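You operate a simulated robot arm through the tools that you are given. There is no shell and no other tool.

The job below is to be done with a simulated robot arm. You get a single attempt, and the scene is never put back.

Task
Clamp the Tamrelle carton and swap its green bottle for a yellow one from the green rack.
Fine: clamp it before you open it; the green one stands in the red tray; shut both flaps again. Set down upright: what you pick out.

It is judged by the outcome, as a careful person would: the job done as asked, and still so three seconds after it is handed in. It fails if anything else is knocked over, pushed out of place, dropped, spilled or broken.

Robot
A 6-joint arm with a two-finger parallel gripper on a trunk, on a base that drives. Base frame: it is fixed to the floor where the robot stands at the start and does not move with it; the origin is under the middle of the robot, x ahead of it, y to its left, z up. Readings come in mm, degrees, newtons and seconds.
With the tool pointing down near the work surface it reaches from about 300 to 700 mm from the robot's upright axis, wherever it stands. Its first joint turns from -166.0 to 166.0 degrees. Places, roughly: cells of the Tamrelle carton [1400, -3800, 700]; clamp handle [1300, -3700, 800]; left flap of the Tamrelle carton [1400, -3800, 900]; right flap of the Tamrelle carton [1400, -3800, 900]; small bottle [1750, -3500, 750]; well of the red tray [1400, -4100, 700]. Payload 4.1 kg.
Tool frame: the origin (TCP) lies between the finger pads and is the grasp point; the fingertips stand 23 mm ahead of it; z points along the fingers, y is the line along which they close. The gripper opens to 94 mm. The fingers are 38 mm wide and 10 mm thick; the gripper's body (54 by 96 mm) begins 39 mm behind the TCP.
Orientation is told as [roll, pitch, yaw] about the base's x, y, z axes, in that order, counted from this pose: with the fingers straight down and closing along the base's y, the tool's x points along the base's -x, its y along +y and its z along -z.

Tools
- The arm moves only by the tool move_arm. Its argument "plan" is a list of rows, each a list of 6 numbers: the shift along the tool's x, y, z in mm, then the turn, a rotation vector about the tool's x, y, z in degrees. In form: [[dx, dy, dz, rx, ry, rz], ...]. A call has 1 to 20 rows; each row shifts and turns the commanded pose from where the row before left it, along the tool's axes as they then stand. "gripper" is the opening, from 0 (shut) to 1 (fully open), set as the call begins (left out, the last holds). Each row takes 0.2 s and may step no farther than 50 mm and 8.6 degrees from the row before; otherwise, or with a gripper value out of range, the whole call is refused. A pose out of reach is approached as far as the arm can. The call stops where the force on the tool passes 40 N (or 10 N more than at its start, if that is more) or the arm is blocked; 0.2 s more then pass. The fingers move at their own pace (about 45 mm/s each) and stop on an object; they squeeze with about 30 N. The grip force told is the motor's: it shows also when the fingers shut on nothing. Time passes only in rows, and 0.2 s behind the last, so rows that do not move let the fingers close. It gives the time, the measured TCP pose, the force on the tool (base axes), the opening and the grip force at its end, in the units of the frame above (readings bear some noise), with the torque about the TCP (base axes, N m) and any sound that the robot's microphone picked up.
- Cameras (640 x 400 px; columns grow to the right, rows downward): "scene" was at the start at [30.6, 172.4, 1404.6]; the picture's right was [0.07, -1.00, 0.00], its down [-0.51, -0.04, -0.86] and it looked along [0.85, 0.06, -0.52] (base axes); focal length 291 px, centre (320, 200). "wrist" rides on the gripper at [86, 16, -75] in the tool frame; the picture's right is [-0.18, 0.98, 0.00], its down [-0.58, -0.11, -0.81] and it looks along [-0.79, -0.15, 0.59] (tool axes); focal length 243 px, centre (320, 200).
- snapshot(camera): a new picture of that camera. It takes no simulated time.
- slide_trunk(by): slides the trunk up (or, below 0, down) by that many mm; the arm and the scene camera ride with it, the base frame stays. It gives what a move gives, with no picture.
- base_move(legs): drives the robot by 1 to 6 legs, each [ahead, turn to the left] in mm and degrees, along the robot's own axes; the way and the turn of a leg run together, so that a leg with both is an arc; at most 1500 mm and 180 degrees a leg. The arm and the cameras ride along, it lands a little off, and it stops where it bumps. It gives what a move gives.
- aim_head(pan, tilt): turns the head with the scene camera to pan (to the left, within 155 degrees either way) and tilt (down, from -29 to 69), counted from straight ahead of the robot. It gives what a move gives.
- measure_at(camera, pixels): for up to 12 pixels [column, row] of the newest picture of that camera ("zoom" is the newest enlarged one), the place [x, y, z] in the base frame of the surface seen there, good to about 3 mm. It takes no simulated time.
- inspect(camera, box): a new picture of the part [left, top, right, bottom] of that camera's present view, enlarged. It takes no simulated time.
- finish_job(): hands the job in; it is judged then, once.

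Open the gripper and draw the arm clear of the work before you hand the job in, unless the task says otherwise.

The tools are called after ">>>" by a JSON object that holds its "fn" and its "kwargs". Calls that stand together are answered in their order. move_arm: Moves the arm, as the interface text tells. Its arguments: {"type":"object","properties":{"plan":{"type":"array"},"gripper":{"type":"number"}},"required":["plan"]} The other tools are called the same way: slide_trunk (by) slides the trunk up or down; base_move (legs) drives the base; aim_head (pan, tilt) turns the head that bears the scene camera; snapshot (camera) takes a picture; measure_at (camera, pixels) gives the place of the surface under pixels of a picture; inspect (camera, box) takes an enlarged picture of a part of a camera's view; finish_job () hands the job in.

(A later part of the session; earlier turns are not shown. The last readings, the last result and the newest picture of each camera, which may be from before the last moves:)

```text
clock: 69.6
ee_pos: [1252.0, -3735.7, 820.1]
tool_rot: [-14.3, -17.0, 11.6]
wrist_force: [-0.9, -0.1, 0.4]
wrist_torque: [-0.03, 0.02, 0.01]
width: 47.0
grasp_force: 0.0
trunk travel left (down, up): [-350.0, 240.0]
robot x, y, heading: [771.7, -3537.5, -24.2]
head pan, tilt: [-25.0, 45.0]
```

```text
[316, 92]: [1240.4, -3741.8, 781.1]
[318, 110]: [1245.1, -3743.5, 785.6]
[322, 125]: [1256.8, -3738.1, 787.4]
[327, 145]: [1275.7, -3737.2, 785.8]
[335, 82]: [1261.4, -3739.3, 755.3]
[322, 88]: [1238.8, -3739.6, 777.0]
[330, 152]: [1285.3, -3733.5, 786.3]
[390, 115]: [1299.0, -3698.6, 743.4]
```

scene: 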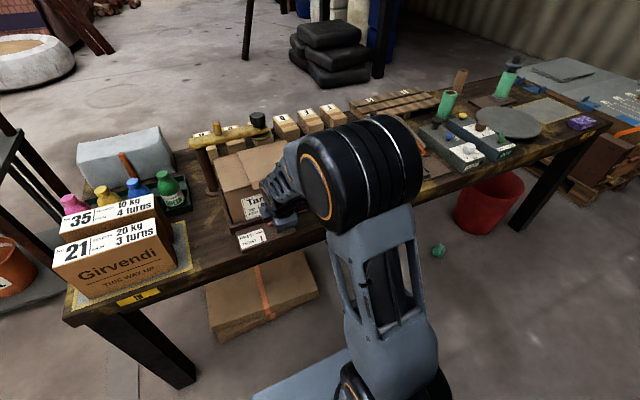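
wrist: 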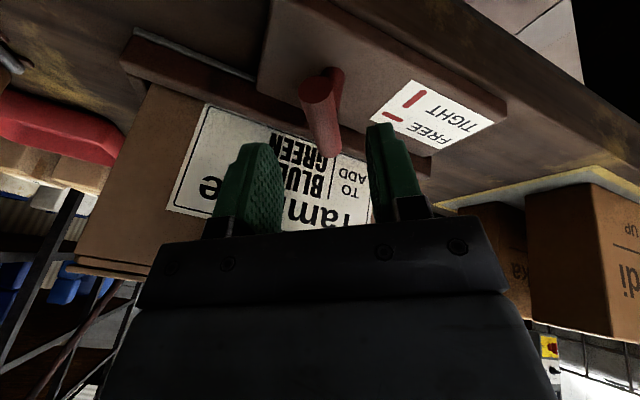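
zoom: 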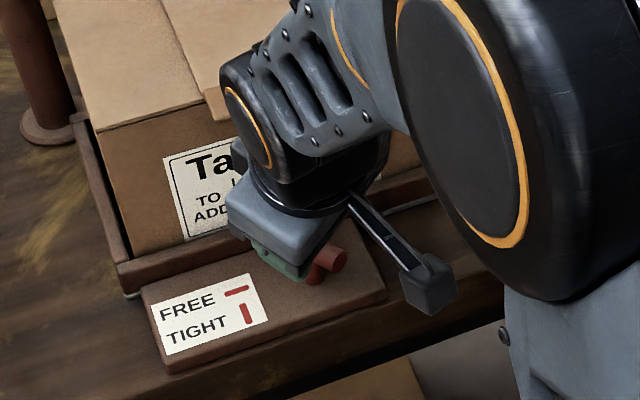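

The bar sits centred in the gripper's picture (column ~321 at row 122), about 45 mm ahead of the TCP. I go 33 mm in, 6 mm deeper than before, and close again.

>>> {"fn": "move_arm", "kwargs": {"plan": [[0, 0, 11, 0, 0, 0], [0, 0, 11, 0, 0, 0], [0, 0, 6, 0, 0, 0], [0, 0, 5, 0, 0, 0], [0, 0, 0, 0, 0, 0]]}}

>>> {"fn": "snapshot", "kwargs": {"camera": "wrist"}}

```text
clock: 70.8
ee_pos: [1262.9, -3739.9, 790.0]
tool_rot: [-14.3, -17.0, 11.6]
wrist_force: [0.5, 0.4, 0.1]
wrist_torque: [-0.03, -0.02, -0.01]
width: 47.0
grasp_force: 0.0
trunk travel left (down, up): [-350.0, 240.0]
robot x, y, heading: [768.0, -3537.4, -23.9]
head pan, tilt: [-25.0, 45.0]
```

```text
taken
```

wrist: 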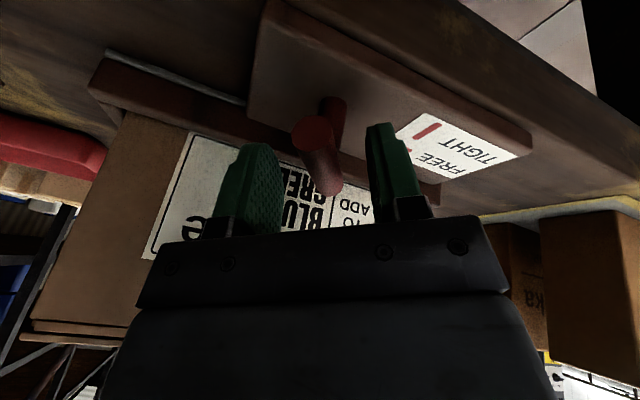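

No contact force and the bar is centred (end face at (313,130)). I close the gripper here.

>>> {"fn": "move_arm", "kwargs": {"plan": [[0, 0, 0, 0, 0, 0], [0, 0, 0, 0, 0, 0], [0, 0, 0, 0, 0, 0], [0, 0, 0, 0, 0, 0]], "gripper": 0}}

```text
clock: 71.8
ee_pos: [1262.4, -3738.9, 789.9]
tool_rot: [-14.3, -16.9, 11.6]
wrist_force: [0.1, 24.1, -3.3]
wrist_torque: [0.99, 0.13, 0.1]
width: 18.6
grasp_force: 45.3
trunk travel left (down, up): [-350.0, 240.0]
robot x, y, heading: [771.6, -3536.3, -24.2]
head pan, tilt: [-25.0, 45.0]
```

The grip pulls sideways by 24 N, so I shift the TCP 2 mm to tool +y to relieve it, then turn in small steps.

>>> {"fn": "move_arm", "kwargs": {"plan": [[0, 2, 0, 0, 0, 0], [0, 0, 0, 0, 0, 4], [0, 0, 0, 0, 0, 5], [0, 0, 0, 0, 0, 0]]}}

```text
clock: 72.8
ee_pos: [1261.5, -3739.6, 790.4]
tool_rot: [-11.5, -19.1, 2.4]
wrist_force: [-2.2, 2.5, 3.6]
wrist_torque: [0.5, 1.14, -0.02]
width: 17.7
grasp_force: 44.8
trunk travel left (down, up): [-350.0, 240.0]
robot x, y, heading: [768.8, -3537.3, -24.5]
head pan, tilt: [-25.0, 45.0]
```

The force fell to a few newtons; I continue turning in steps of 5°.

>>> {"fn": "move_arm", "kwargs": {"plan": [[0, 0, 0, 0, 0, 5], [0, 0, 0, 0, 0, 5], [0, 0, 0, 0, 0, 5], [0, 0, 0, 0, 0, 0]]}}

>>> {"fn": "snapshot", "kwargs": {"camera": "wrist"}}

```text
clock: 73.8
ee_pos: [1263.2, -3739.9, 791.5]
tool_rot: [-6.0, -21.4, -13.6]
wrist_force: [-7.8, -11.0, 8.7]
wrist_torque: [0.31, 0.95, -0.09]
width: 16.8
grasp_force: 45.5
trunk travel left (down, up): [-350.0, 240.0]
robot x, y, heading: [769.2, -3536.3, -24.2]
head pan, tilt: [-25.0, 45.0]
```

```text
taken
```

wrist: 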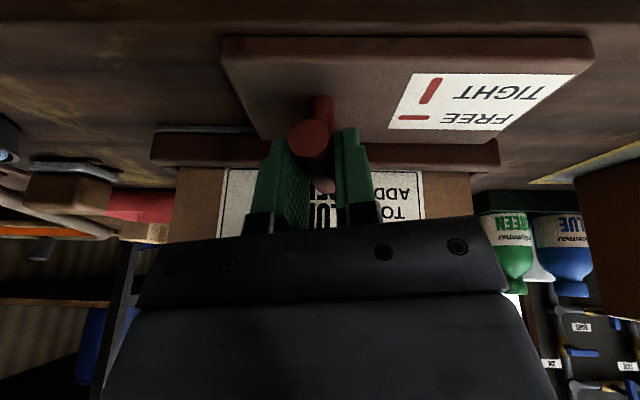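

The bar now lies nearly lengthwise, matching the TIGHT mark. I turn a further 11°.

>>> {"fn": "move_arm", "kwargs": {"plan": [[0, 0.5, 0, 0, 0, 4], [0, 0.5, 0, 0, 0, 4], [0, 0, 0, 0, 0, 3], [0, 0, 0, 0, 0, 0]]}}

>>> {"fn": "snapshot", "kwargs": {"camera": "wrist"}}

```text
clock: 74.8
ee_pos: [1262.7, -3739.5, 791.1]
tool_rot: [-1.5, -22.3, -25.3]
wrist_force: [-10.8, -25.8, 11.3]
wrist_torque: [-0.51, 0.31, 1.17]
width: 16.8
grasp_force: 45.0
trunk travel left (down, up): [-350.0, 240.0]
robot x, y, heading: [770.6, -3535.1, -24.3]
head pan, tilt: [-25.0, 45.0]
```

```text
taken
```

wrist: 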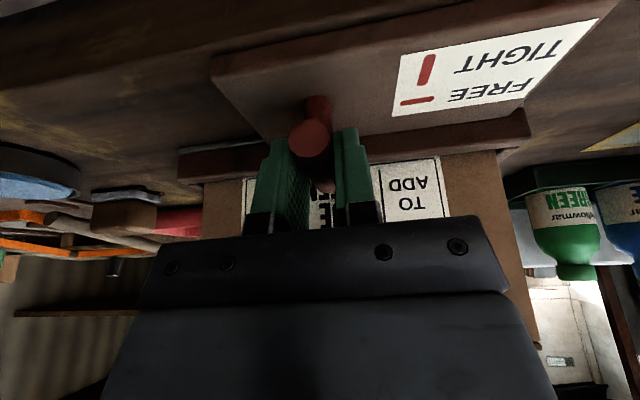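

Torque about vertical has risen to 1.17 N m, so the clamp is biting near its stop. I turn 4° more to seat it.

>>> {"fn": "move_arm", "kwargs": {"plan": [[0, 0, 0, 0, 0, 2], [0, 0, 0, 0, 0, 2], [0, 0, 0, 0, 0, 0]]}}

```text
clock: 75.6
ee_pos: [1261.7, -3740.1, 790.6]
tool_rot: [0.3, -22.2, -29.7]
wrist_force: [-10.6, -33.9, 17.4]
wrist_torque: [-0.12, 1.06, 1.95]
width: 18.9
grasp_force: 45.4
trunk travel left (down, up): [-350.0, 240.0]
robot x, y, heading: [771.5, -3536.1, -24.1]
head pan, tilt: [-25.0, 45.0]
```

The torque climbs to 1.95 N m with the width opening slightly, so the handle is at its stop. I release, back off along the tool axis and check the handle's position.

>>> {"fn": "move_arm", "kwargs": {"plan": [[0, 0, 0, 0, 0, -3], [0, 0, 0, 0, 0, 0], [0, 0, 0, 0, 0, 0], [0, 0, -20, 0, 0, 0], [0, 0, -30, 0, 0, 0], [0, 0, -30, 0, 0, 0], [0, 0, 0, 0, 0, 0]], "gripper": 0.5}}

>>> {"fn": "snapshot", "kwargs": {"camera": "wrist"}}

>>> {"fn": "inspect", "kwargs": {"camera": "scene", "box": [220, 160, 340, 260]}}

```text
clock: 77.2
ee_pos: [1235.4, -3723.1, 862.7]
tool_rot: [-1.2, -22.1, -26.4]
wrist_force: [-0.4, 0.8, -0.1]
wrist_torque: [0.01, 0.02, -0.01]
width: 47.1
grasp_force: 0.0
trunk travel left (down, up): [-350.0, 240.0]
robot x, y, heading: [770.8, -3534.6, -24.1]
head pan, tilt: [-25.0, 45.0]
```

```text
taken
```

wrist: 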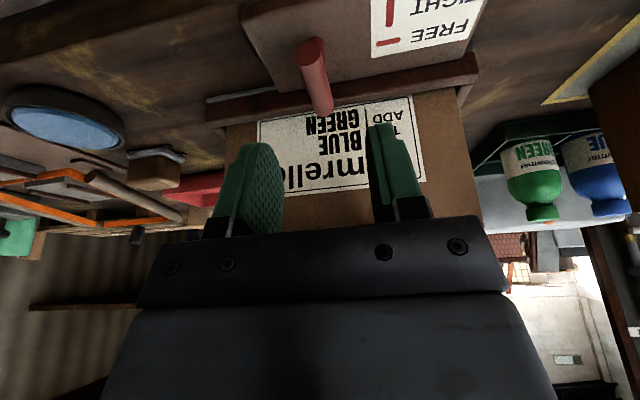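

```text
4.00 times, centred on (280, 210) of scene
```

zoom: 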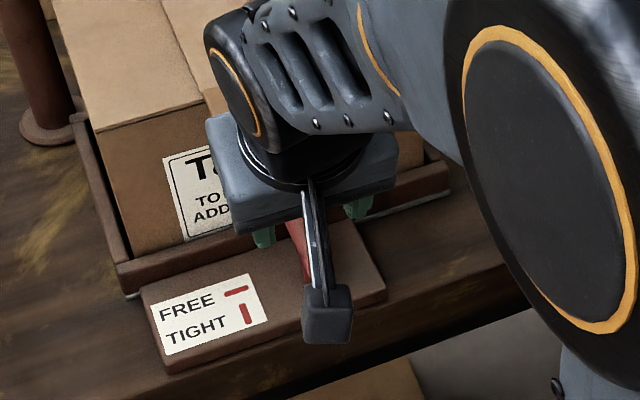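

The handle now lies lengthwise, as the TIGHT mark shows. I measure its two ends to verify the angle.

>>> {"fn": "measure_at", "kwargs": {"camera": "wrist", "pixels": [[308, 50], [312, 65], [318, 85], [324, 108], [250, 5], [475, 65], [300, 45]]}}

```text
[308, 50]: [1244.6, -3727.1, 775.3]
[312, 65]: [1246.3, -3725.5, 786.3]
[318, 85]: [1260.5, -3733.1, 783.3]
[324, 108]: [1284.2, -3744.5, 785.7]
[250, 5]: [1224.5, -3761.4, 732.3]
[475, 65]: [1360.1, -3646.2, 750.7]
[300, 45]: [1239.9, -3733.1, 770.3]
```

The bar runs at about -26°, i.e. fully lengthwise: the clamp is tight. Next come the flaps; I back the base 90 mm so the tool can work horizontally, then level the tool forward.

>>> {"fn": "base_move", "kwargs": {"legs": [[-90, 0]]}}

>>> {"fn": "move_arm", "kwargs": {"plan": [[0, 0, -40, 0, 0, 0], [0, 0, -40, 0, 0, 0], [0, 0, 0, 0, -8.5, 0], [0, 0, 0, 0, -8.5, 0], [0, 0, 0, 0, -8.5, 0], [0, 0, 0, 0, -8.5, 0], [0, 0, 0, 0, -8.5, 0], [0, 0, 0, 0, -8.5, 0], [0, 0, 0, 0, -8.5, 0], [0, 0, 0, 0, -8.4, 0], [0, 0, 0, 0, 0, 0]], "gripper": 0.5}}

```text
clock: 78.3
ee_pos: [1154.3, -3684.8, 863.0]
tool_rot: [-1.2, -22.1, -26.2]
wrist_force: [1.5, -0.6, -0.6]
wrist_torque: [0.02, -0.01, 0.0]
width: 47.1
grasp_force: 0.1
trunk travel left (down, up): [-350.0, 240.0]
robot x, y, heading: [684.7, -3500.6, -23.9]
head pan, tilt: [-25.0, 45.0]
```

```text
clock: 80.7
ee_pos: [1143.2, -3671.7, 940.1]
tool_rot: [-26.1, -85.6, -2.1]
wrist_force: [0.9, -0.5, 0.1]
wrist_torque: [0.01, 0.01, 0.01]
width: 47.2
grasp_force: 0.0
out of reach, approached as far as the arm can: row 6, 9, 10
trunk travel left (down, up): [-350.0, 240.0]
robot x, y, heading: [686.3, -3500.2, -24.2]
head pan, tilt: [-25.0, 45.0]
```

The tool is nearly level (heading -28°, 4° below level) at z 940. I check how things look before rolling the wrist.

>>> {"fn": "snapshot", "kwargs": {"camera": "scene"}}

>>> {"fn": "snapshot", "kwargs": {"camera": "wrist"}}

```text
taken
```

scene: 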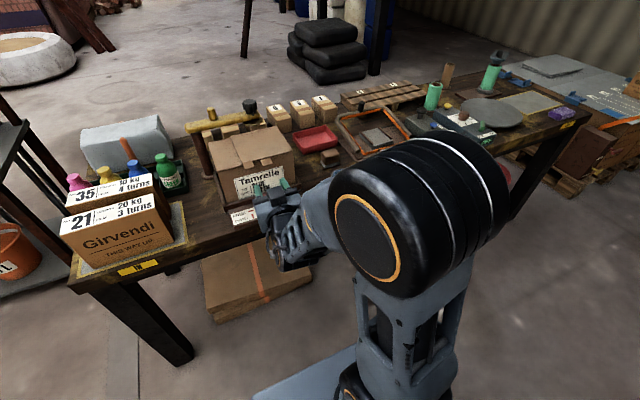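

```text
taken
```

wrist: 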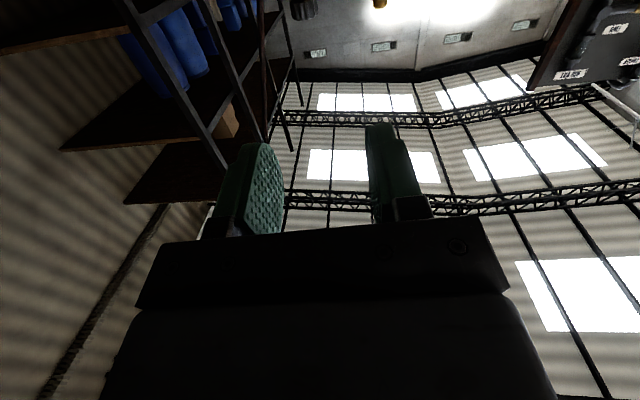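

The head view shows the gripper level in front of the carton. I advance 60 mm, square the heading, and roll the wrist by -90° so that the fingers close vertically.

>>> {"fn": "move_arm", "kwargs": {"plan": [[0, 0, 30, 0, 0, 0], [0, 0, 30, 0, 0, 0], [0, 0, 0, -3.8, -4, 0], [0, 0, 0, 0, 0, -8.18], [0, 0, 0, 0, 0, -8.18], [0, 0, 0, 0, 0, -8.18], [0, 0, 0, 0, 0, -8.18], [0, 0, 0, 0, 0, -8.18], [0, 0, 0, 0, 0, -8.18], [0, 0, 0, 0, 0, -8.18], [0, 0, 0, 0, 0, -8.18], [0, 0, 0, 0, 0, -8.18], [0, 0, 0, 0, 0, -8.18], [0, 0, 0, 0, 0, -8.18], [0, 0, 0, 0, 0, 0]]}}

>>> {"fn": "snapshot", "kwargs": {"camera": "wrist"}}

>>> {"fn": "snapshot", "kwargs": {"camera": "scene"}}

```text
clock: 83.9
ee_pos: [1206.4, -3650.7, 936.2]
tool_rot: [-89.8, 1.9, 65.7]
wrist_force: [-0.8, 0.2, -0.9]
wrist_torque: [0.0, 0.01, 0.03]
width: 47.1
grasp_force: 0.2
out of reach, approached as far as the arm can: row 1, 2, 3, 4
trunk travel left (down, up): [-350.0, 240.0]
robot x, y, heading: [688.7, -3501.5, -24.0]
head pan, tilt: [-25.0, 45.0]
```

```text
taken
```

wrist: 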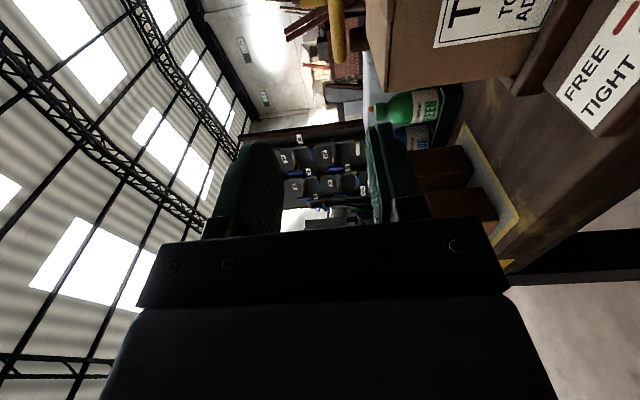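

```text
taken
```

scene: 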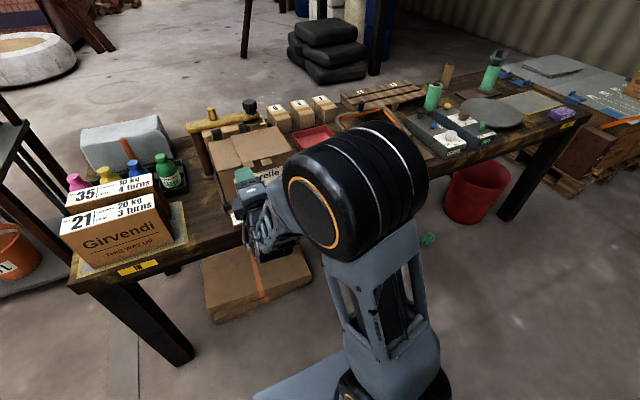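

The tool is level, heading -24.3°, fingers closing vertically (tool y down, x right). I go to a pre-grasp spot in front of the upper flap's tab (left one), about 15 mm from the edge line, at z 881.

>>> {"fn": "move_arm", "kwargs": {"plan": [[10.3, 18.4, 27, 0, 0, 0.6], [10.3, 18.4, 27, 0, 0, 0.6], [10.3, 18.4, 27, 0, 0, 0.7], [0, 0, 0, 0, 0, 0]], "gripper": 0.4}}

>>> {"fn": "snapshot", "kwargs": {"camera": "wrist"}}

>>> {"fn": "inspect", "kwargs": {"camera": "scene", "box": [190, 110, 350, 210]}}

```text
clock: 84.9
ee_pos: [1280.1, -3666.7, 885.5]
tool_rot: [-89.9, -0.2, 65.4]
wrist_force: [0.6, 0.6, -0.2]
wrist_torque: [-0.01, -0.01, -0.01]
width: 37.4
grasp_force: 0.1
out of reach, approached as far as the arm can: row 1, 2, 3
trunk travel left (down, up): [-350.0, 240.0]
robot x, y, heading: [684.9, -3499.2, -24.2]
head pan, tilt: [-25.0, 45.0]
```

```text
taken
```

wrist: 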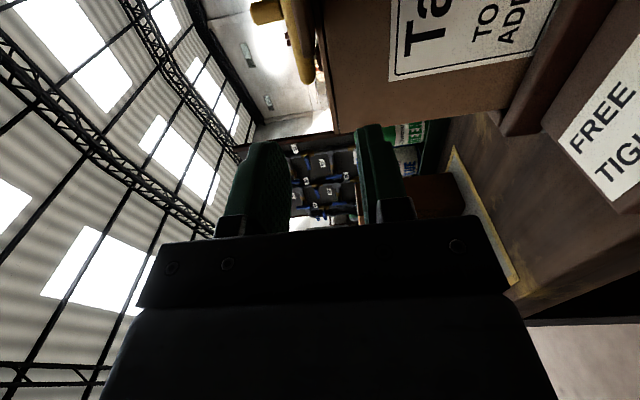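

```text
4.00 times, centred on (270, 160) of scene
```

zoom: 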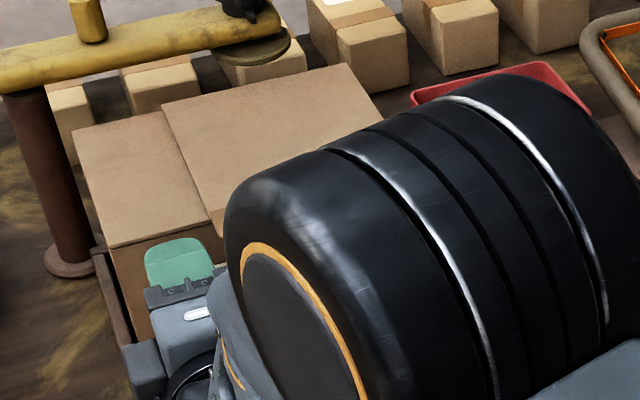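

The TCP ended at about 455 mm along the bench instead of 501: rightward motion was refused. I test a pure 20 mm step to the right to learn what limits it.

>>> {"fn": "move_arm", "kwargs": {"plan": [[10, 0, 0, 0, 0, 0], [10, 0, 0, 0, 0, 0], [0, 0, 0, 0, 0, 0]]}}

```text
clock: 85.7
ee_pos: [1279.8, -3665.5, 885.0]
tool_rot: [-89.9, -0.1, 65.4]
wrist_force: [0.4, 0.6, -0.8]
wrist_torque: [0.0, -0.03, -0.02]
width: 37.6
grasp_force: 0.0
out of reach, approached as far as the arm can: row 1, 2
trunk travel left (down, up): [-350.0, 240.0]
robot x, y, heading: [683.0, -3498.4, -24.2]
head pan, tilt: [-25.0, 45.0]
```

Rightward motion is blocked by a joint limit in this level posture, so I choose another way: grip the tab from above with the tool pointing down and follow the flap's arc sideways. I first retreat and unwind the wrist.

>>> {"fn": "move_arm", "kwargs": {"plan": [[0, -25, -30, 0, 0, 0], [0, -25, -30, 0, 0, 0], [0, 0, 0, 0, 0, 8.18], [0, 0, 0, 0, 0, 8.18], [0, 0, 0, 0, 0, 8.18], [0, 0, 0, 0, 0, 8.18], [0, 0, 0, 0, 0, 8.18], [0, 0, 0, 0, 0, 8.18], [0, 0, 0, 0, 0, 8.18], [0, 0, 0, 0, 0, 8.18], [0, 0, 0, 0, 0, 8.18], [0, 0, 0, 0, 0, 8.18], [0, 0, 0, 0, 0, 8.18], [0, 0, 0, 0, 0, 0]], "gripper": 0.5}}

>>> {"fn": "move_arm", "kwargs": {"plan": [[0, 0, 0, 0, 8, 0], [0, 0, 0, 0, 8, 0], [0, 0, 0, 0, 8, 0], [0, 0, 0, 0, 8, 0], [0, 0, 0, 0, 8, 0], [0, 0, 0, 0, 8, 0], [0, 0, 0, 0, 8, 0], [0, 0, 0, 0, 8, 0], [0, 0, 0, 0, 8, 0], [0, 0, 0, 0, 8, 0], [0, 0, 0, 0, 8, 0], [0, 0, 0, 0, 0, 0]]}}

>>> {"fn": "snapshot", "kwargs": {"camera": "scene"}}

```text
clock: 88.7
ee_pos: [1225.6, -3642.6, 936.1]
tool_rot: [77.2, -89.7, -100.9]
wrist_force: [0.6, 0.4, -0.3]
wrist_torque: [0.01, -0.01, 0.0]
width: 46.6
grasp_force: 0.1
trunk travel left (down, up): [-350.0, 240.0]
robot x, y, heading: [689.3, -3497.4, -24.2]
head pan, tilt: [-25.0, 45.0]
```

```text
clock: 91.3
ee_pos: [1226.4, -3647.8, 936.7]
tool_rot: [-1.0, -9.0, -25.1]
wrist_force: [1.0, -0.8, -0.2]
wrist_torque: [0.01, 0.0, -0.01]
width: 47.1
grasp_force: 0.1
out of reach, approached as far as the arm can: row 5, 6
trunk travel left (down, up): [-350.0, 240.0]
robot x, y, heading: [682.9, -3494.7, -23.9]
head pan, tilt: [-25.0, 45.0]
```

```text
taken
```

scene: 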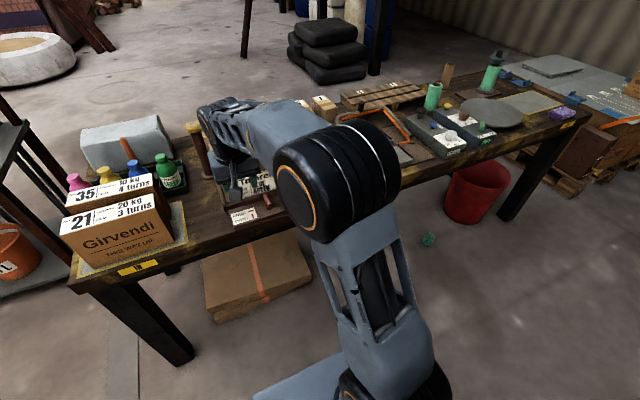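

The tool is almost straight down again (pitch -9). I straighten it, lift and retract a bit, then drive the base to the right so the right flap's arc lies well within reach.

>>> {"fn": "move_arm", "kwargs": {"plan": [[0, 0, 0, 0, 4.5, 0], [0, 0, 0, 0, 4.5, 0], [25, 0, -20, 0, 0, 0], [25, 0, -20, 0, 0, 0], [25, 0, -20, 0, 0, 0], [25, 0, -10, 0, 0, 0], [0, 0, 0, 0, 0, 0]]}}

>>> {"fn": "base_move", "kwargs": {"legs": [[0, -90], [150, 0], [0, 90], [180, 0]]}}

>>> {"fn": "snapshot", "kwargs": {"camera": "scene"}}

```text
clock: 92.9
ee_pos: [1134.2, -3600.7, 1006.2]
tool_rot: [-1.0, 0.0, -25.4]
wrist_force: [-1.3, 0.2, 0.9]
wrist_torque: [0.0, 0.02, 0.03]
width: 47.1
grasp_force: 0.1
trunk travel left (down, up): [-350.0, 240.0]
robot x, y, heading: [683.1, -3497.9, -24.1]
head pan, tilt: [-25.0, 45.0]
```

```text
clock: 103.0
ee_pos: [1229.3, -3828.7, 1005.3]
tool_rot: [-1.0, -0.1, -27.1]
wrist_force: [0.4, -1.1, -0.4]
wrist_torque: [-0.01, -0.02, 0.0]
width: 46.8
grasp_force: 0.1
trunk travel left (down, up): [-350.0, 240.0]
robot x, y, heading: [787.6, -3714.0, -25.9]
head pan, tilt: [-25.0, 45.0]
```

```text
taken
```

scene: 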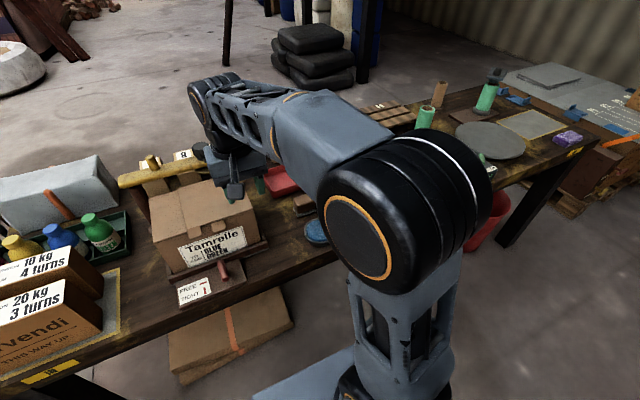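

The robot now stands at depth -420, 700 mm along the bench, and sees the carton's top clearly with both tabs at about (200,240). I zoom in to refine the tab and hinge positions.

>>> {"fn": "inspect", "kwargs": {"camera": "scene", "box": [145, 175, 273, 255]}}

```text
5.00 times, centred on (209, 215) of scene
```

zoom: 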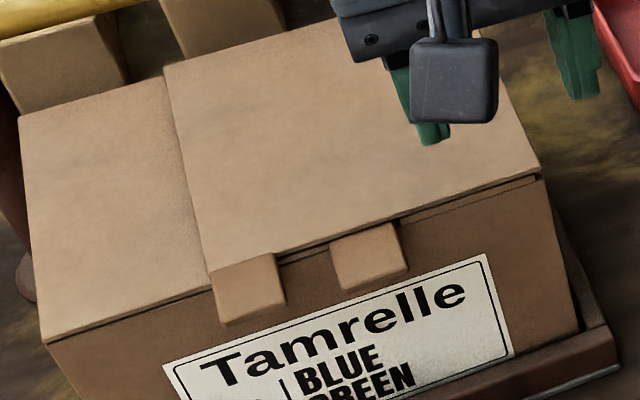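

>>> {"fn": "measure_at", "kwargs": {"camera": "zoom", "pixels": [[213, 272], [272, 258], [224, 318], [283, 300], [334, 245], [390, 228], [344, 285], [405, 265], [536, 168], [45, 335], [168, 72], [22, 118]]}}

>>> {"fn": "measure_at", "kwargs": {"camera": "zoom", "pixels": [[245, 290], [370, 260], [545, 195], [545, 260], [450, 180], [100, 200], [440, 205], [470, 215], [310, 255], [300, 265], [60, 360], [540, 180]]}}

```text
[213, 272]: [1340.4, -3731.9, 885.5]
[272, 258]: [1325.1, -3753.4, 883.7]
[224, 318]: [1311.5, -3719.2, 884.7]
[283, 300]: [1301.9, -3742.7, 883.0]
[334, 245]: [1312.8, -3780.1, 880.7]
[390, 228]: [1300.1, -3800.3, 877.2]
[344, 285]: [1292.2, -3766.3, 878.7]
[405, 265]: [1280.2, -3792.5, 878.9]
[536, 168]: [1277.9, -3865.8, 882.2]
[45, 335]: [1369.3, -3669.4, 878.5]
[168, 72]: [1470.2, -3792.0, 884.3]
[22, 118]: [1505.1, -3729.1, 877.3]
```

```text
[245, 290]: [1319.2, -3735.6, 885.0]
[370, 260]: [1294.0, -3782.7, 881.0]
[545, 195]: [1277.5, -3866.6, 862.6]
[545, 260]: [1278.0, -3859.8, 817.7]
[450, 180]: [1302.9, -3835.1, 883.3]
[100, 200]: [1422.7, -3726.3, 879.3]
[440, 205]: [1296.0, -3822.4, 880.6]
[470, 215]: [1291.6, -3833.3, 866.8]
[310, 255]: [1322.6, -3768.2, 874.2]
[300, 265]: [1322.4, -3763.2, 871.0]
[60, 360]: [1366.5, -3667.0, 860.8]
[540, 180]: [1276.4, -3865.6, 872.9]
```

Now the tab of the upper flap spans 489–515 mm along the bench, 62–90 deep, top z 884; the other tab 541–569 at z 880; carton edges at 420 and 635. I move above the left tab with the fingers open 44 mm.

>>> {"fn": "move_arm", "kwargs": {"plan": [[0, 0, 0, -1, 0, -2.6], [-11.1, 40.4, 0, 0, 0, 0], [-11.1, 40.4, 0, 0, 0, 0], [-11.1, 40.4, 0, 0, 0, 0], [0, 0, 25, 0, 0, 0], [0, 0, 25, 0, 0, 0], [0, 0, 20, 0, 0, 0], [0, 0, 0, 0, 0, 0]], "gripper": 0.468}}

>>> {"fn": "snapshot", "kwargs": {"camera": "wrist"}}

>>> {"fn": "inspect", "kwargs": {"camera": "scene", "box": [145, 175, 273, 255]}}

```text
clock: 104.8
ee_pos: [1311.2, -3731.7, 934.3]
tool_rot: [0.0, 0.0, -24.6]
wrist_force: [0.0, 0.3, -0.3]
wrist_torque: [-0.01, -0.01, 0.01]
width: 44.0
grasp_force: 0.1
trunk travel left (down, up): [-350.0, 240.0]
robot x, y, heading: [786.5, -3713.4, -25.7]
head pan, tilt: [-25.0, 45.0]
```

```text
taken
```

wrist: 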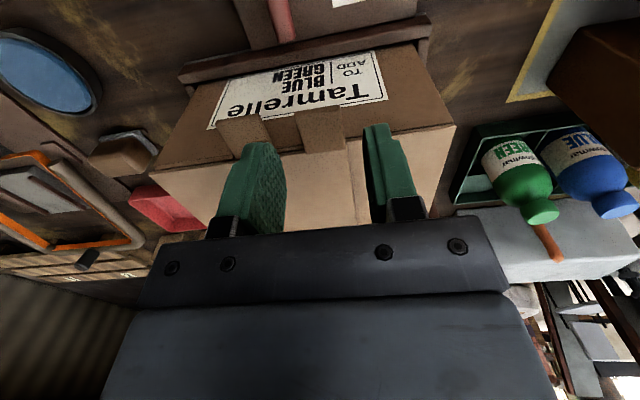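

```text
5.00 times, centred on (209, 215) of scene
```

zoom: 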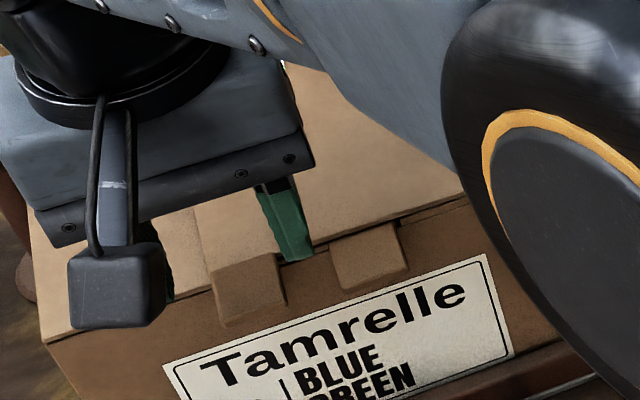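

In the wrist picture the target tab is centred (columns 297–345, row 130) between the fingers. I descend 53 mm so the fingers straddle it.

>>> {"fn": "move_arm", "kwargs": {"plan": [[0, 0, 20, 0, 0, 0], [0, 0, 20, 0, 0, 0], [0, 0, 13, 0, 0, 0], [0, 0, 0, 0, 0, 0]]}}

>>> {"fn": "snapshot", "kwargs": {"camera": "wrist"}}

>>> {"fn": "inspect", "kwargs": {"camera": "scene", "box": [145, 175, 273, 255]}}

```text
clock: 105.8
ee_pos: [1310.9, -3731.3, 881.1]
tool_rot: [0.0, 0.0, -24.5]
wrist_force: [-0.1, 0.0, 0.5]
wrist_torque: [0.0, 0.03, 0.01]
width: 43.9
grasp_force: 0.1
trunk travel left (down, up): [-350.0, 240.0]
robot x, y, heading: [785.9, -3714.7, -26.1]
head pan, tilt: [-25.0, 45.0]
```

```text
taken
```

wrist: 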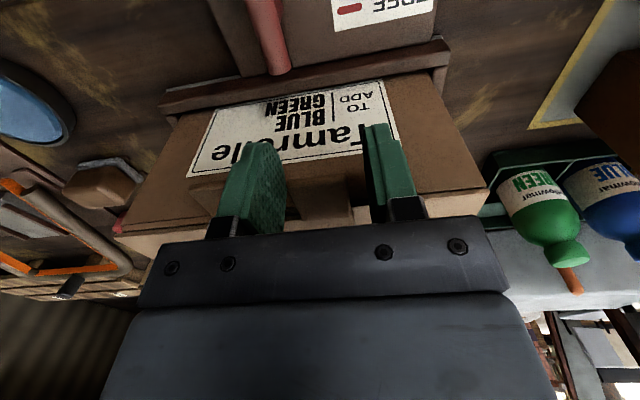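

```text
5.00 times, centred on (209, 215) of scene
```

zoom: 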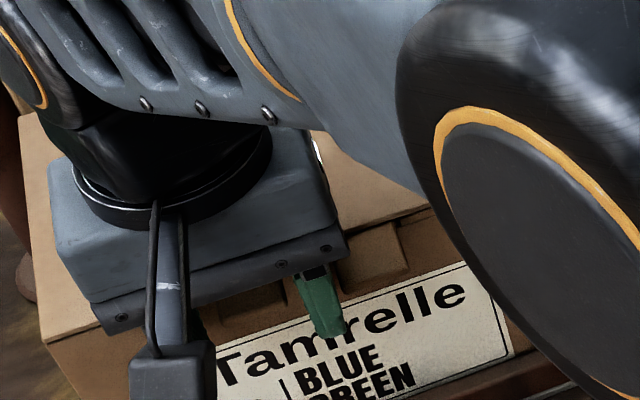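

The fingers straddle the tab with no contact force. I close on the tab's sides.

>>> {"fn": "move_arm", "kwargs": {"plan": [[0, 0, 0, 0, 0, 0], [0, 0, 0, 0, 0, 0], [0, 0, 0, 0, 0, 0], [0, 0, 0, 0, 0, 0]], "gripper": 0}}

```text
clock: 106.8
ee_pos: [1310.5, -3733.5, 882.0]
tool_rot: [0.1, 0.0, -24.6]
wrist_force: [-3.1, -4.5, -0.4]
wrist_torque: [0.11, 0.12, -0.14]
width: 27.0
grasp_force: 30.0
trunk travel left (down, up): [-350.0, 240.0]
robot x, y, heading: [782.8, -3714.6, -26.1]
head pan, tilt: [-25.0, 45.0]
```

The tab is held (27 mm wide, 30 N). I lift along the arc about the right hinge (radius ~133 mm), first 21°, watching the force.

>>> {"fn": "move_arm", "kwargs": {"plan": [[0, -1, -16.2, -7, 0, 0], [0, -1, -16.2, -7, 0, 0], [0, -1, -16.2, -7, 0, 0], [0, 0, 0, 0, 0, 0]]}}

>>> {"fn": "snapshot", "kwargs": {"camera": "scene"}}

```text
clock: 107.8
ee_pos: [1306.1, -3740.5, 930.2]
tool_rot: [21.1, 0.0, -24.3]
wrist_force: [-0.7, 8.2, 1.7]
wrist_torque: [0.19, 0.19, 0.14]
width: 27.1
grasp_force: 29.8
trunk travel left (down, up): [-350.0, 240.0]
robot x, y, heading: [784.3, -3711.3, -25.8]
head pan, tilt: [-25.0, 45.0]
```

```text
taken
```

scene: 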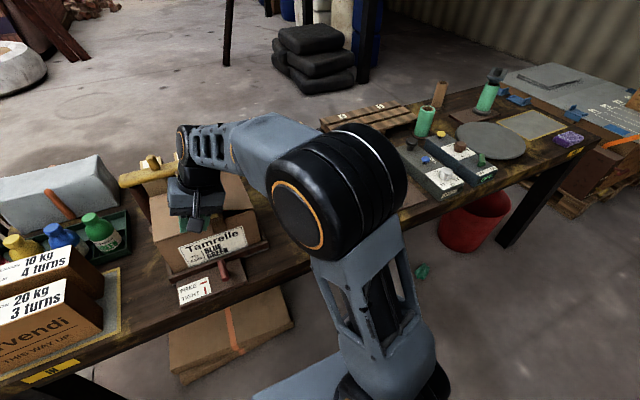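

The flap is rising with only 8 N on the tool. I continue the arc by another 28°.

>>> {"fn": "move_arm", "kwargs": {"plan": [[0, 0.5, -15.8, -7, 0, 0], [0, -0.9, -15.8, -7, 0, 0], [0, -0.9, -15.8, -7, 0, 0], [0, -0.9, -15.8, -7, 0, 0], [0, 0, 0, 0, 0, 0]]}}

>>> {"fn": "snapshot", "kwargs": {"camera": "scene"}}

```text
clock: 109.0
ee_pos: [1291.8, -3772.0, 981.5]
tool_rot: [49.1, 0.0, -24.6]
wrist_force: [0.5, -0.7, 2.3]
wrist_torque: [-0.28, -0.1, -0.29]
width: 27.3
grasp_force: 29.4
trunk travel left (down, up): [-350.0, 240.0]
robot x, y, heading: [782.2, -3714.4, -26.0]
head pan, tilt: [-25.0, 45.0]
```

```text
taken
```

scene: 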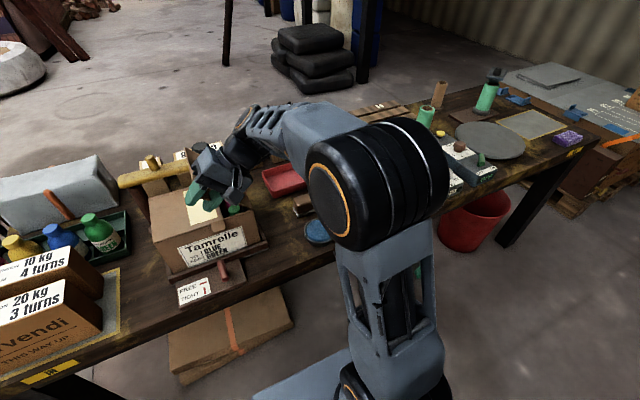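

The flap is at about 49° with almost no force. I continue another 28°.

>>> {"fn": "move_arm", "kwargs": {"plan": [[0, -0.9, -15.8, -7, 0, 0], [0, -0.9, -15.8, -7, 0, 0], [0, -0.9, -15.8, -7, 0, 0], [0, -0.9, -15.8, -7, 0, 0], [0, 0, 0, 0, 0, 0]]}}

>>> {"fn": "snapshot", "kwargs": {"camera": "scene"}}

```text
clock: 110.2
ee_pos: [1269.1, -3821.9, 1012.7]
tool_rot: [77.1, -0.2, -24.5]
wrist_force: [4.6, 3.0, 19.9]
wrist_torque: [-0.23, -0.18, -0.16]
width: 27.3
grasp_force: 29.8
trunk travel left (down, up): [-350.0, 240.0]
robot x, y, heading: [782.1, -3712.0, -25.8]
head pan, tilt: [-25.0, 45.0]
```

```text
taken
```

scene: 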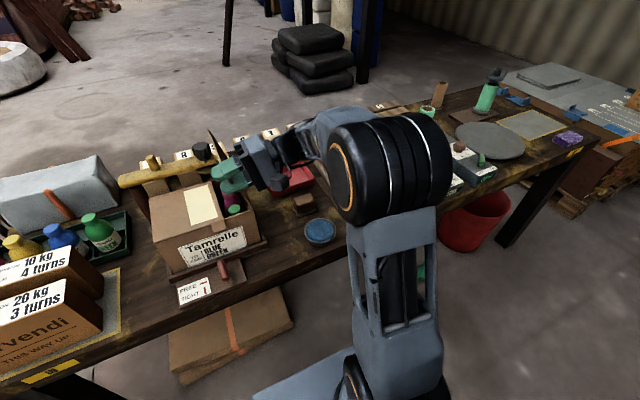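

At 77° an upward push of 20 N appears, so my arc is a little too tight there. I relax 3 mm along tool +y (up) and see whether the force falls.

>>> {"fn": "move_arm", "kwargs": {"plan": [[0, 3, 0, 0, 0, 0], [0, 0, 0, 0, 0, 0]]}}

>>> {"fn": "inspect", "kwargs": {"camera": "scene", "box": [145, 115, 305, 215]}}

```text
clock: 110.8
ee_pos: [1269.6, -3822.5, 1011.9]
tool_rot: [76.9, 0.1, -24.5]
wrist_force: [2.3, 0.6, 2.2]
wrist_torque: [0.07, -0.11, 0.06]
width: 27.0
grasp_force: 30.3
trunk travel left (down, up): [-350.0, 240.0]
robot x, y, heading: [786.6, -3715.2, -26.0]
head pan, tilt: [-25.0, 45.0]
```

```text
4.00 times, centred on (225, 165) of scene
```

zoom: 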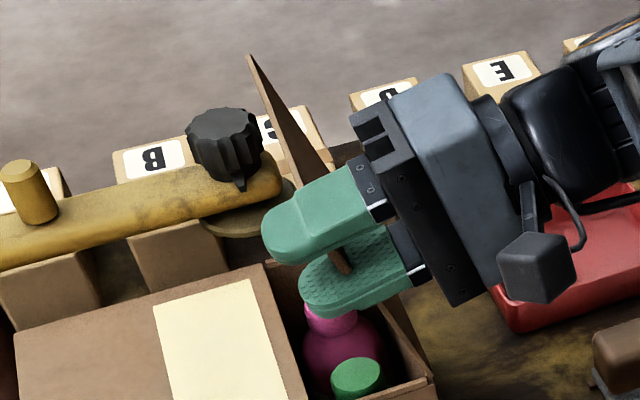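

The force is gone; inside I can see a pink bottle and a green cap in the right half. I continue the arc past vertical to about 105°.

>>> {"fn": "move_arm", "kwargs": {"plan": [[0, -0.5, -15.9, -7, 0, 0], [0, -0.5, -15.9, -7, 0, 0], [0, 0, 0, 0, 0, 0]]}}

>>> {"fn": "move_arm", "kwargs": {"plan": [[0, -0.5, -15.9, -7, 0, 0], [0, -0.5, -15.9, -7, 0, 0], [0, 0, 0, 0, 0, 0]]}}

>>> {"fn": "inspect", "kwargs": {"camera": "scene", "box": [145, 115, 305, 215]}}

```text
clock: 111.6
ee_pos: [1255.3, -3852.1, 1018.3]
tool_rot: [91.0, 0.1, -24.5]
wrist_force: [-2.0, -0.9, -3.4]
wrist_torque: [-0.03, 0.28, 0.1]
width: 27.2
grasp_force: 29.8
trunk travel left (down, up): [-350.0, 240.0]
robot x, y, heading: [784.7, -3710.6, -25.8]
head pan, tilt: [-25.0, 45.0]
```

```text
clock: 112.4
ee_pos: [1243.5, -3881.4, 1014.7]
tool_rot: [104.9, 0.0, -24.5]
wrist_force: [-1.1, -1.1, -0.4]
wrist_torque: [-0.17, 0.13, -0.13]
width: 27.1
grasp_force: 29.8
trunk travel left (down, up): [-350.0, 240.0]
robot x, y, heading: [783.9, -3713.5, -25.7]
head pan, tilt: [-25.0, 45.0]
```

```text
4.00 times, centred on (225, 165) of scene
```

zoom: 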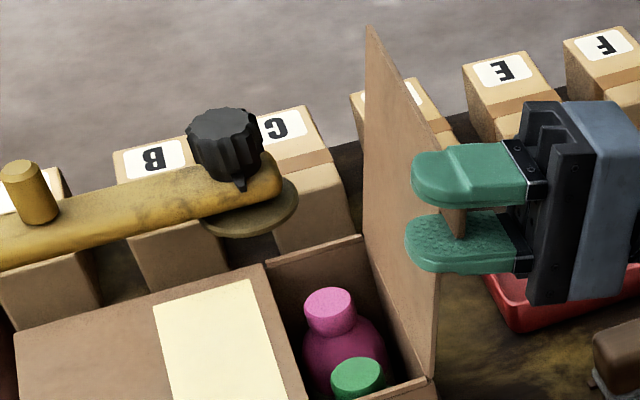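

The right flap stands at about 105°, past vertical, with no load on the tool. I open the fingers and see whether it stays.

>>> {"fn": "move_arm", "kwargs": {"plan": [[0, 0, 0, 0, 0, 0], [0, 0, 0, 0, 0, 0], [0, 0, 0, 0, 0, 0]], "gripper": 0.47}}

>>> {"fn": "inspect", "kwargs": {"camera": "scene", "box": [145, 115, 305, 215]}}

```text
clock: 113.2
ee_pos: [1242.4, -3880.2, 1014.4]
tool_rot: [105.1, 0.1, -24.5]
wrist_force: [-0.3, 0.2, 0.5]
wrist_torque: [0.02, 0.0, 0.03]
width: 44.3
grasp_force: 0.1
trunk travel left (down, up): [-350.0, 240.0]
robot x, y, heading: [787.7, -3715.9, -25.8]
head pan, tilt: [-25.0, 45.0]
```

```text
4.00 times, centred on (225, 165) of scene
```

zoom: 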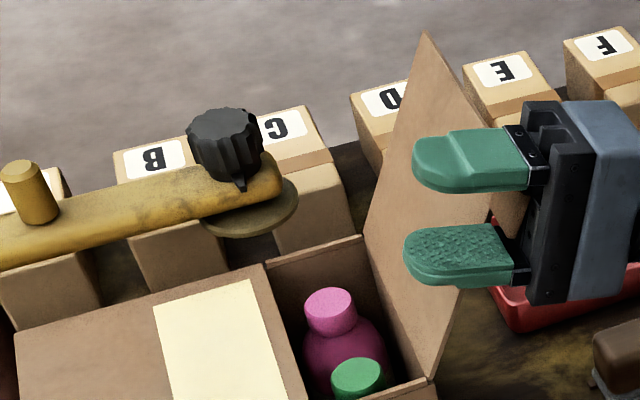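

The flap swung a bit further open, its tab now deeper between the fingers at about (490,230). I wait a moment and look whether it has come to rest.

>>> {"fn": "move_arm", "kwargs": {"plan": [[0, 0, 0, 0, 0, 0], [0, 0, 0, 0, 0, 0], [0, 0, 0, 0, 0, 0], [0, 0, 0, 0, 0, 0]]}}

>>> {"fn": "inspect", "kwargs": {"camera": "scene", "box": [145, 115, 305, 215]}}

>>> {"fn": "snapshot", "kwargs": {"camera": "wrist"}}

```text
clock: 114.2
ee_pos: [1243.3, -3880.2, 1013.8]
tool_rot: [105.0, 0.1, -24.6]
wrist_force: [0.0, -0.7, -0.5]
wrist_torque: [-0.02, -0.03, 0.01]
width: 44.2
grasp_force: 0.1
trunk travel left (down, up): [-350.0, 240.0]
robot x, y, heading: [783.5, -3711.8, -25.7]
head pan, tilt: [-25.0, 45.0]
```

```text
4.00 times, centred on (225, 165) of scene
```

zoom: 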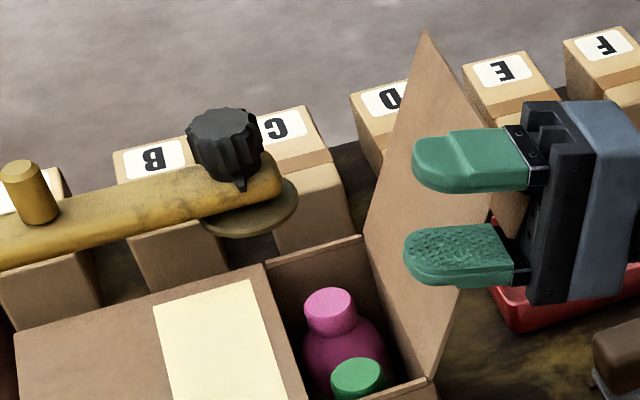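

```text
taken
```

wrist: 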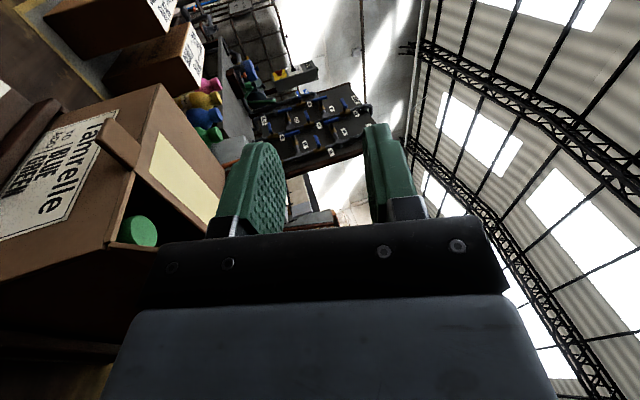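

The flap looks at rest at about 120°. I withdraw the fingers from around the tab along the tool axis, slowly.

>>> {"fn": "move_arm", "kwargs": {"plan": [[0, 0, -12, 0, 0, 0], [0, 0, -12, 0, 0, 0], [0, 0, -12, 0, 0, 0], [0, 0, 0, 0, 0, 0]]}}

>>> {"fn": "inspect", "kwargs": {"camera": "scene", "box": [145, 115, 305, 215]}}

```text
clock: 115.2
ee_pos: [1228.5, -3909.0, 1005.1]
tool_rot: [104.8, 0.0, -24.6]
wrist_force: [0.1, -0.6, 0.3]
wrist_torque: [0.02, 0.0, 0.0]
width: 44.2
grasp_force: 0.0
trunk travel left (down, up): [-350.0, 240.0]
robot x, y, heading: [786.2, -3713.2, -25.7]
head pan, tilt: [-25.0, 45.0]
```

```text
4.00 times, centred on (225, 165) of scene
```

zoom: 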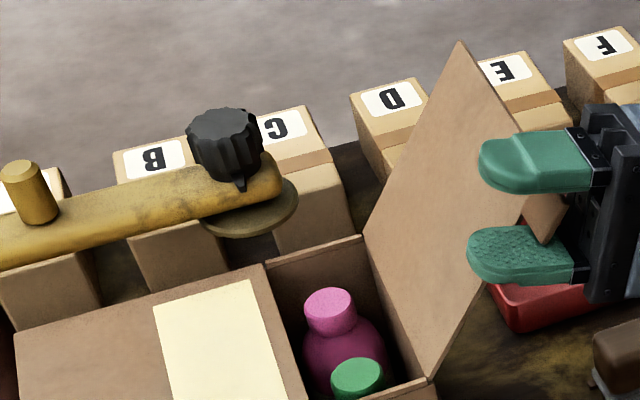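

The flap follows the palm outward, so gravity opens it further. I let it down gently by moving the palm along the arc, and watch for its stop.

>>> {"fn": "move_arm", "kwargs": {"plan": [[0, -4, -9, 0, 0, 0], [0, -4, -9, 0, 0, 0], [0, -4, -9, 0, 0, 0], [0, 0, 0, 0, 0, 0]]}}

>>> {"fn": "inspect", "kwargs": {"camera": "scene", "box": [145, 115, 305, 215]}}

```text
clock: 116.2
ee_pos: [1230.0, -3917.8, 985.4]
tool_rot: [104.6, -0.1, -24.8]
wrist_force: [-1.8, 1.1, 7.8]
wrist_torque: [-0.14, 0.02, 0.05]
width: 47.1
grasp_force: 3.7
out of reach, approached as far as the arm can: row 1, 2, 3
trunk travel left (down, up): [-350.0, 240.0]
robot x, y, heading: [784.2, -3716.6, -25.8]
head pan, tilt: [-25.0, 45.0]
```

```text
4.00 times, centred on (225, 165) of scene
```

zoom: 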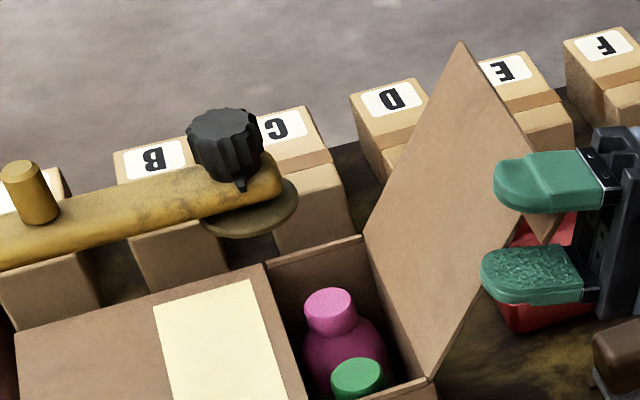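

The flap now rests at its own stop (about 130°) while my upper finger touches the tab. I move up a few mm to free it and then slide the gripper back toward the robot off the tab.

>>> {"fn": "move_arm", "kwargs": {"plan": [[0, 5, 0, 0, 0, 0], [0, 4, 0, 0, 0, 0], [0, 0, 0, 0, 0, 0]]}}

>>> {"fn": "inspect", "kwargs": {"camera": "scene", "box": [145, 115, 305, 215]}}

```text
clock: 117.0
ee_pos: [1230.4, -3917.0, 992.7]
tool_rot: [104.6, 0.1, -24.9]
wrist_force: [-2.1, 0.8, -2.2]
wrist_torque: [0.05, 0.09, 0.0]
width: 45.1
grasp_force: 0.7
trunk travel left (down, up): [-350.0, 240.0]
robot x, y, heading: [787.0, -3715.8, -25.8]
head pan, tilt: [-25.0, 45.0]
```

```text
4.00 times, centred on (225, 165) of scene
```

zoom: 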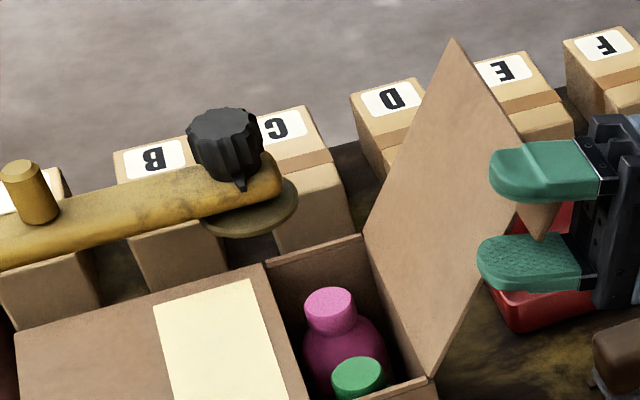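

The tab sits slantwise between the fingers and follows a little, so I open them wider and then slide back toward the robot.

>>> {"fn": "move_arm", "kwargs": {"plan": [[0, 0, 0, 0, 0, 0], [0, 0, 0, 0, 0, 0], [0, 0, 0, 0, 0, 0]], "gripper": 0.75}}

>>> {"fn": "inspect", "kwargs": {"camera": "scene", "box": [145, 115, 305, 215]}}

```text
clock: 117.8
ee_pos: [1232.0, -3917.4, 993.8]
tool_rot: [104.6, 0.1, -24.8]
wrist_force: [-0.8, 0.2, 1.8]
wrist_torque: [-0.01, 0.02, 0.0]
width: 70.2
grasp_force: 0.0
trunk travel left (down, up): [-350.0, 240.0]
robot x, y, heading: [785.1, -3716.7, -25.8]
head pan, tilt: [-25.0, 45.0]
```

```text
4.00 times, centred on (225, 165) of scene
```

zoom: 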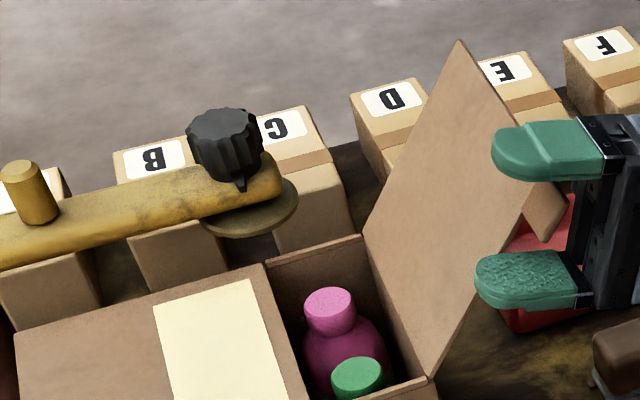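

The tab hangs free between the opened fingers. I slide the gripper 70 mm back toward the robot, off the tab.

>>> {"fn": "move_arm", "kwargs": {"plan": [[15, 0, 0, 0, 0, 0], [20, 0, 0, 0, 0, 0], [20, 0, 0, 0, 0, 0], [15, 0, 0, 0, 0, 0], [0, 0, 0, 0, 0, 0]]}}

>>> {"fn": "snapshot", "kwargs": {"camera": "scene"}}

```text
clock: 119.0
ee_pos: [1178.2, -3875.6, 989.7]
tool_rot: [104.7, 0.0, -24.7]
wrist_force: [-0.7, 0.1, 0.8]
wrist_torque: [-0.03, 0.0, -0.01]
width: 70.3
grasp_force: 0.0
out of reach, approached as far as the arm can: row 1, 2, 3, 4
trunk travel left (down, up): [-350.0, 240.0]
robot x, y, heading: [780.6, -3713.5, -25.7]
head pan, tilt: [-25.0, 45.0]
```

```text
taken
```

scene: 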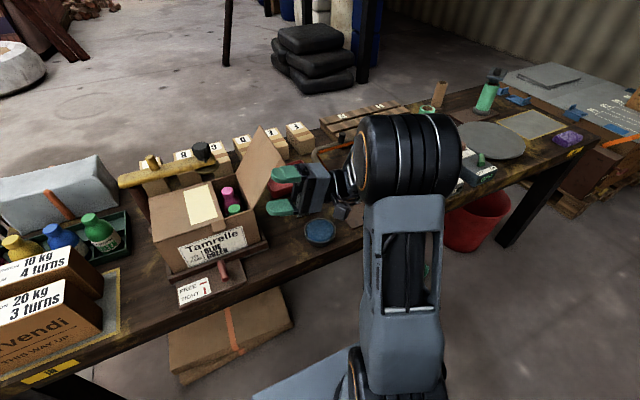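

The right flap stays open by itself, and the interior shows a green cap and a pink bottle. I turn the tool back to pointing down in the clear space in front.

>>> {"fn": "move_arm", "kwargs": {"plan": [[0, 0, 0, 8.05, 0, 0], [0, 0, 0, 8.05, 0, 0], [0, 0, 0, 8.05, 0, 0], [0, 0, 0, 8.05, 0, 0], [0, 0, 0, 8.05, 0, 0], [0, 0, 0, 8.05, 0, 0], [0, 0, 0, 8.05, 0, 0], [0, 0, 0, 8.05, 0, 0], [0, 0, 0, 8.05, 0, 0], [0, 0, 0, 8.05, 0, 0], [0, 0, 0, 8.05, 0, 0], [0, 0, 0, 8.05, 0, 0], [0, 0, 0, 8.05, 0, 0], [0, 0, 0, 0, 0, 0]], "gripper": 0.468}}

>>> {"fn": "inspect", "kwargs": {"camera": "scene", "box": [145, 115, 305, 215]}}

```text
clock: 122.0
ee_pos: [1179.6, -3874.8, 989.1]
tool_rot: [0.2, 0.0, -24.5]
wrist_force: [0.0, 0.0, -0.4]
wrist_torque: [-0.01, 0.03, 0.0]
width: 44.0
grasp_force: 0.2
trunk travel left (down, up): [-350.0, 240.0]
robot x, y, heading: [783.7, -3712.2, -25.9]
head pan, tilt: [-25.0, 45.0]
```

```text
4.00 times, centred on (225, 165) of scene
```

zoom: 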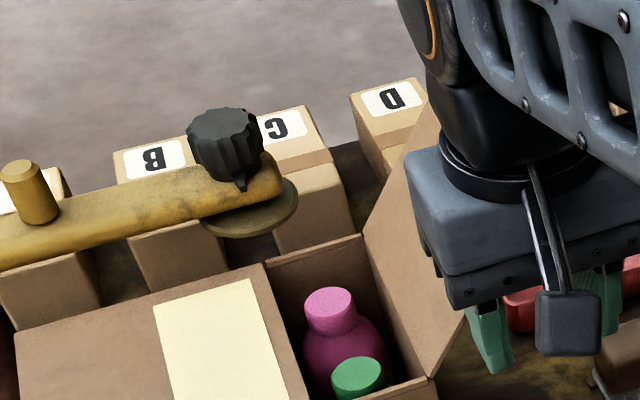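

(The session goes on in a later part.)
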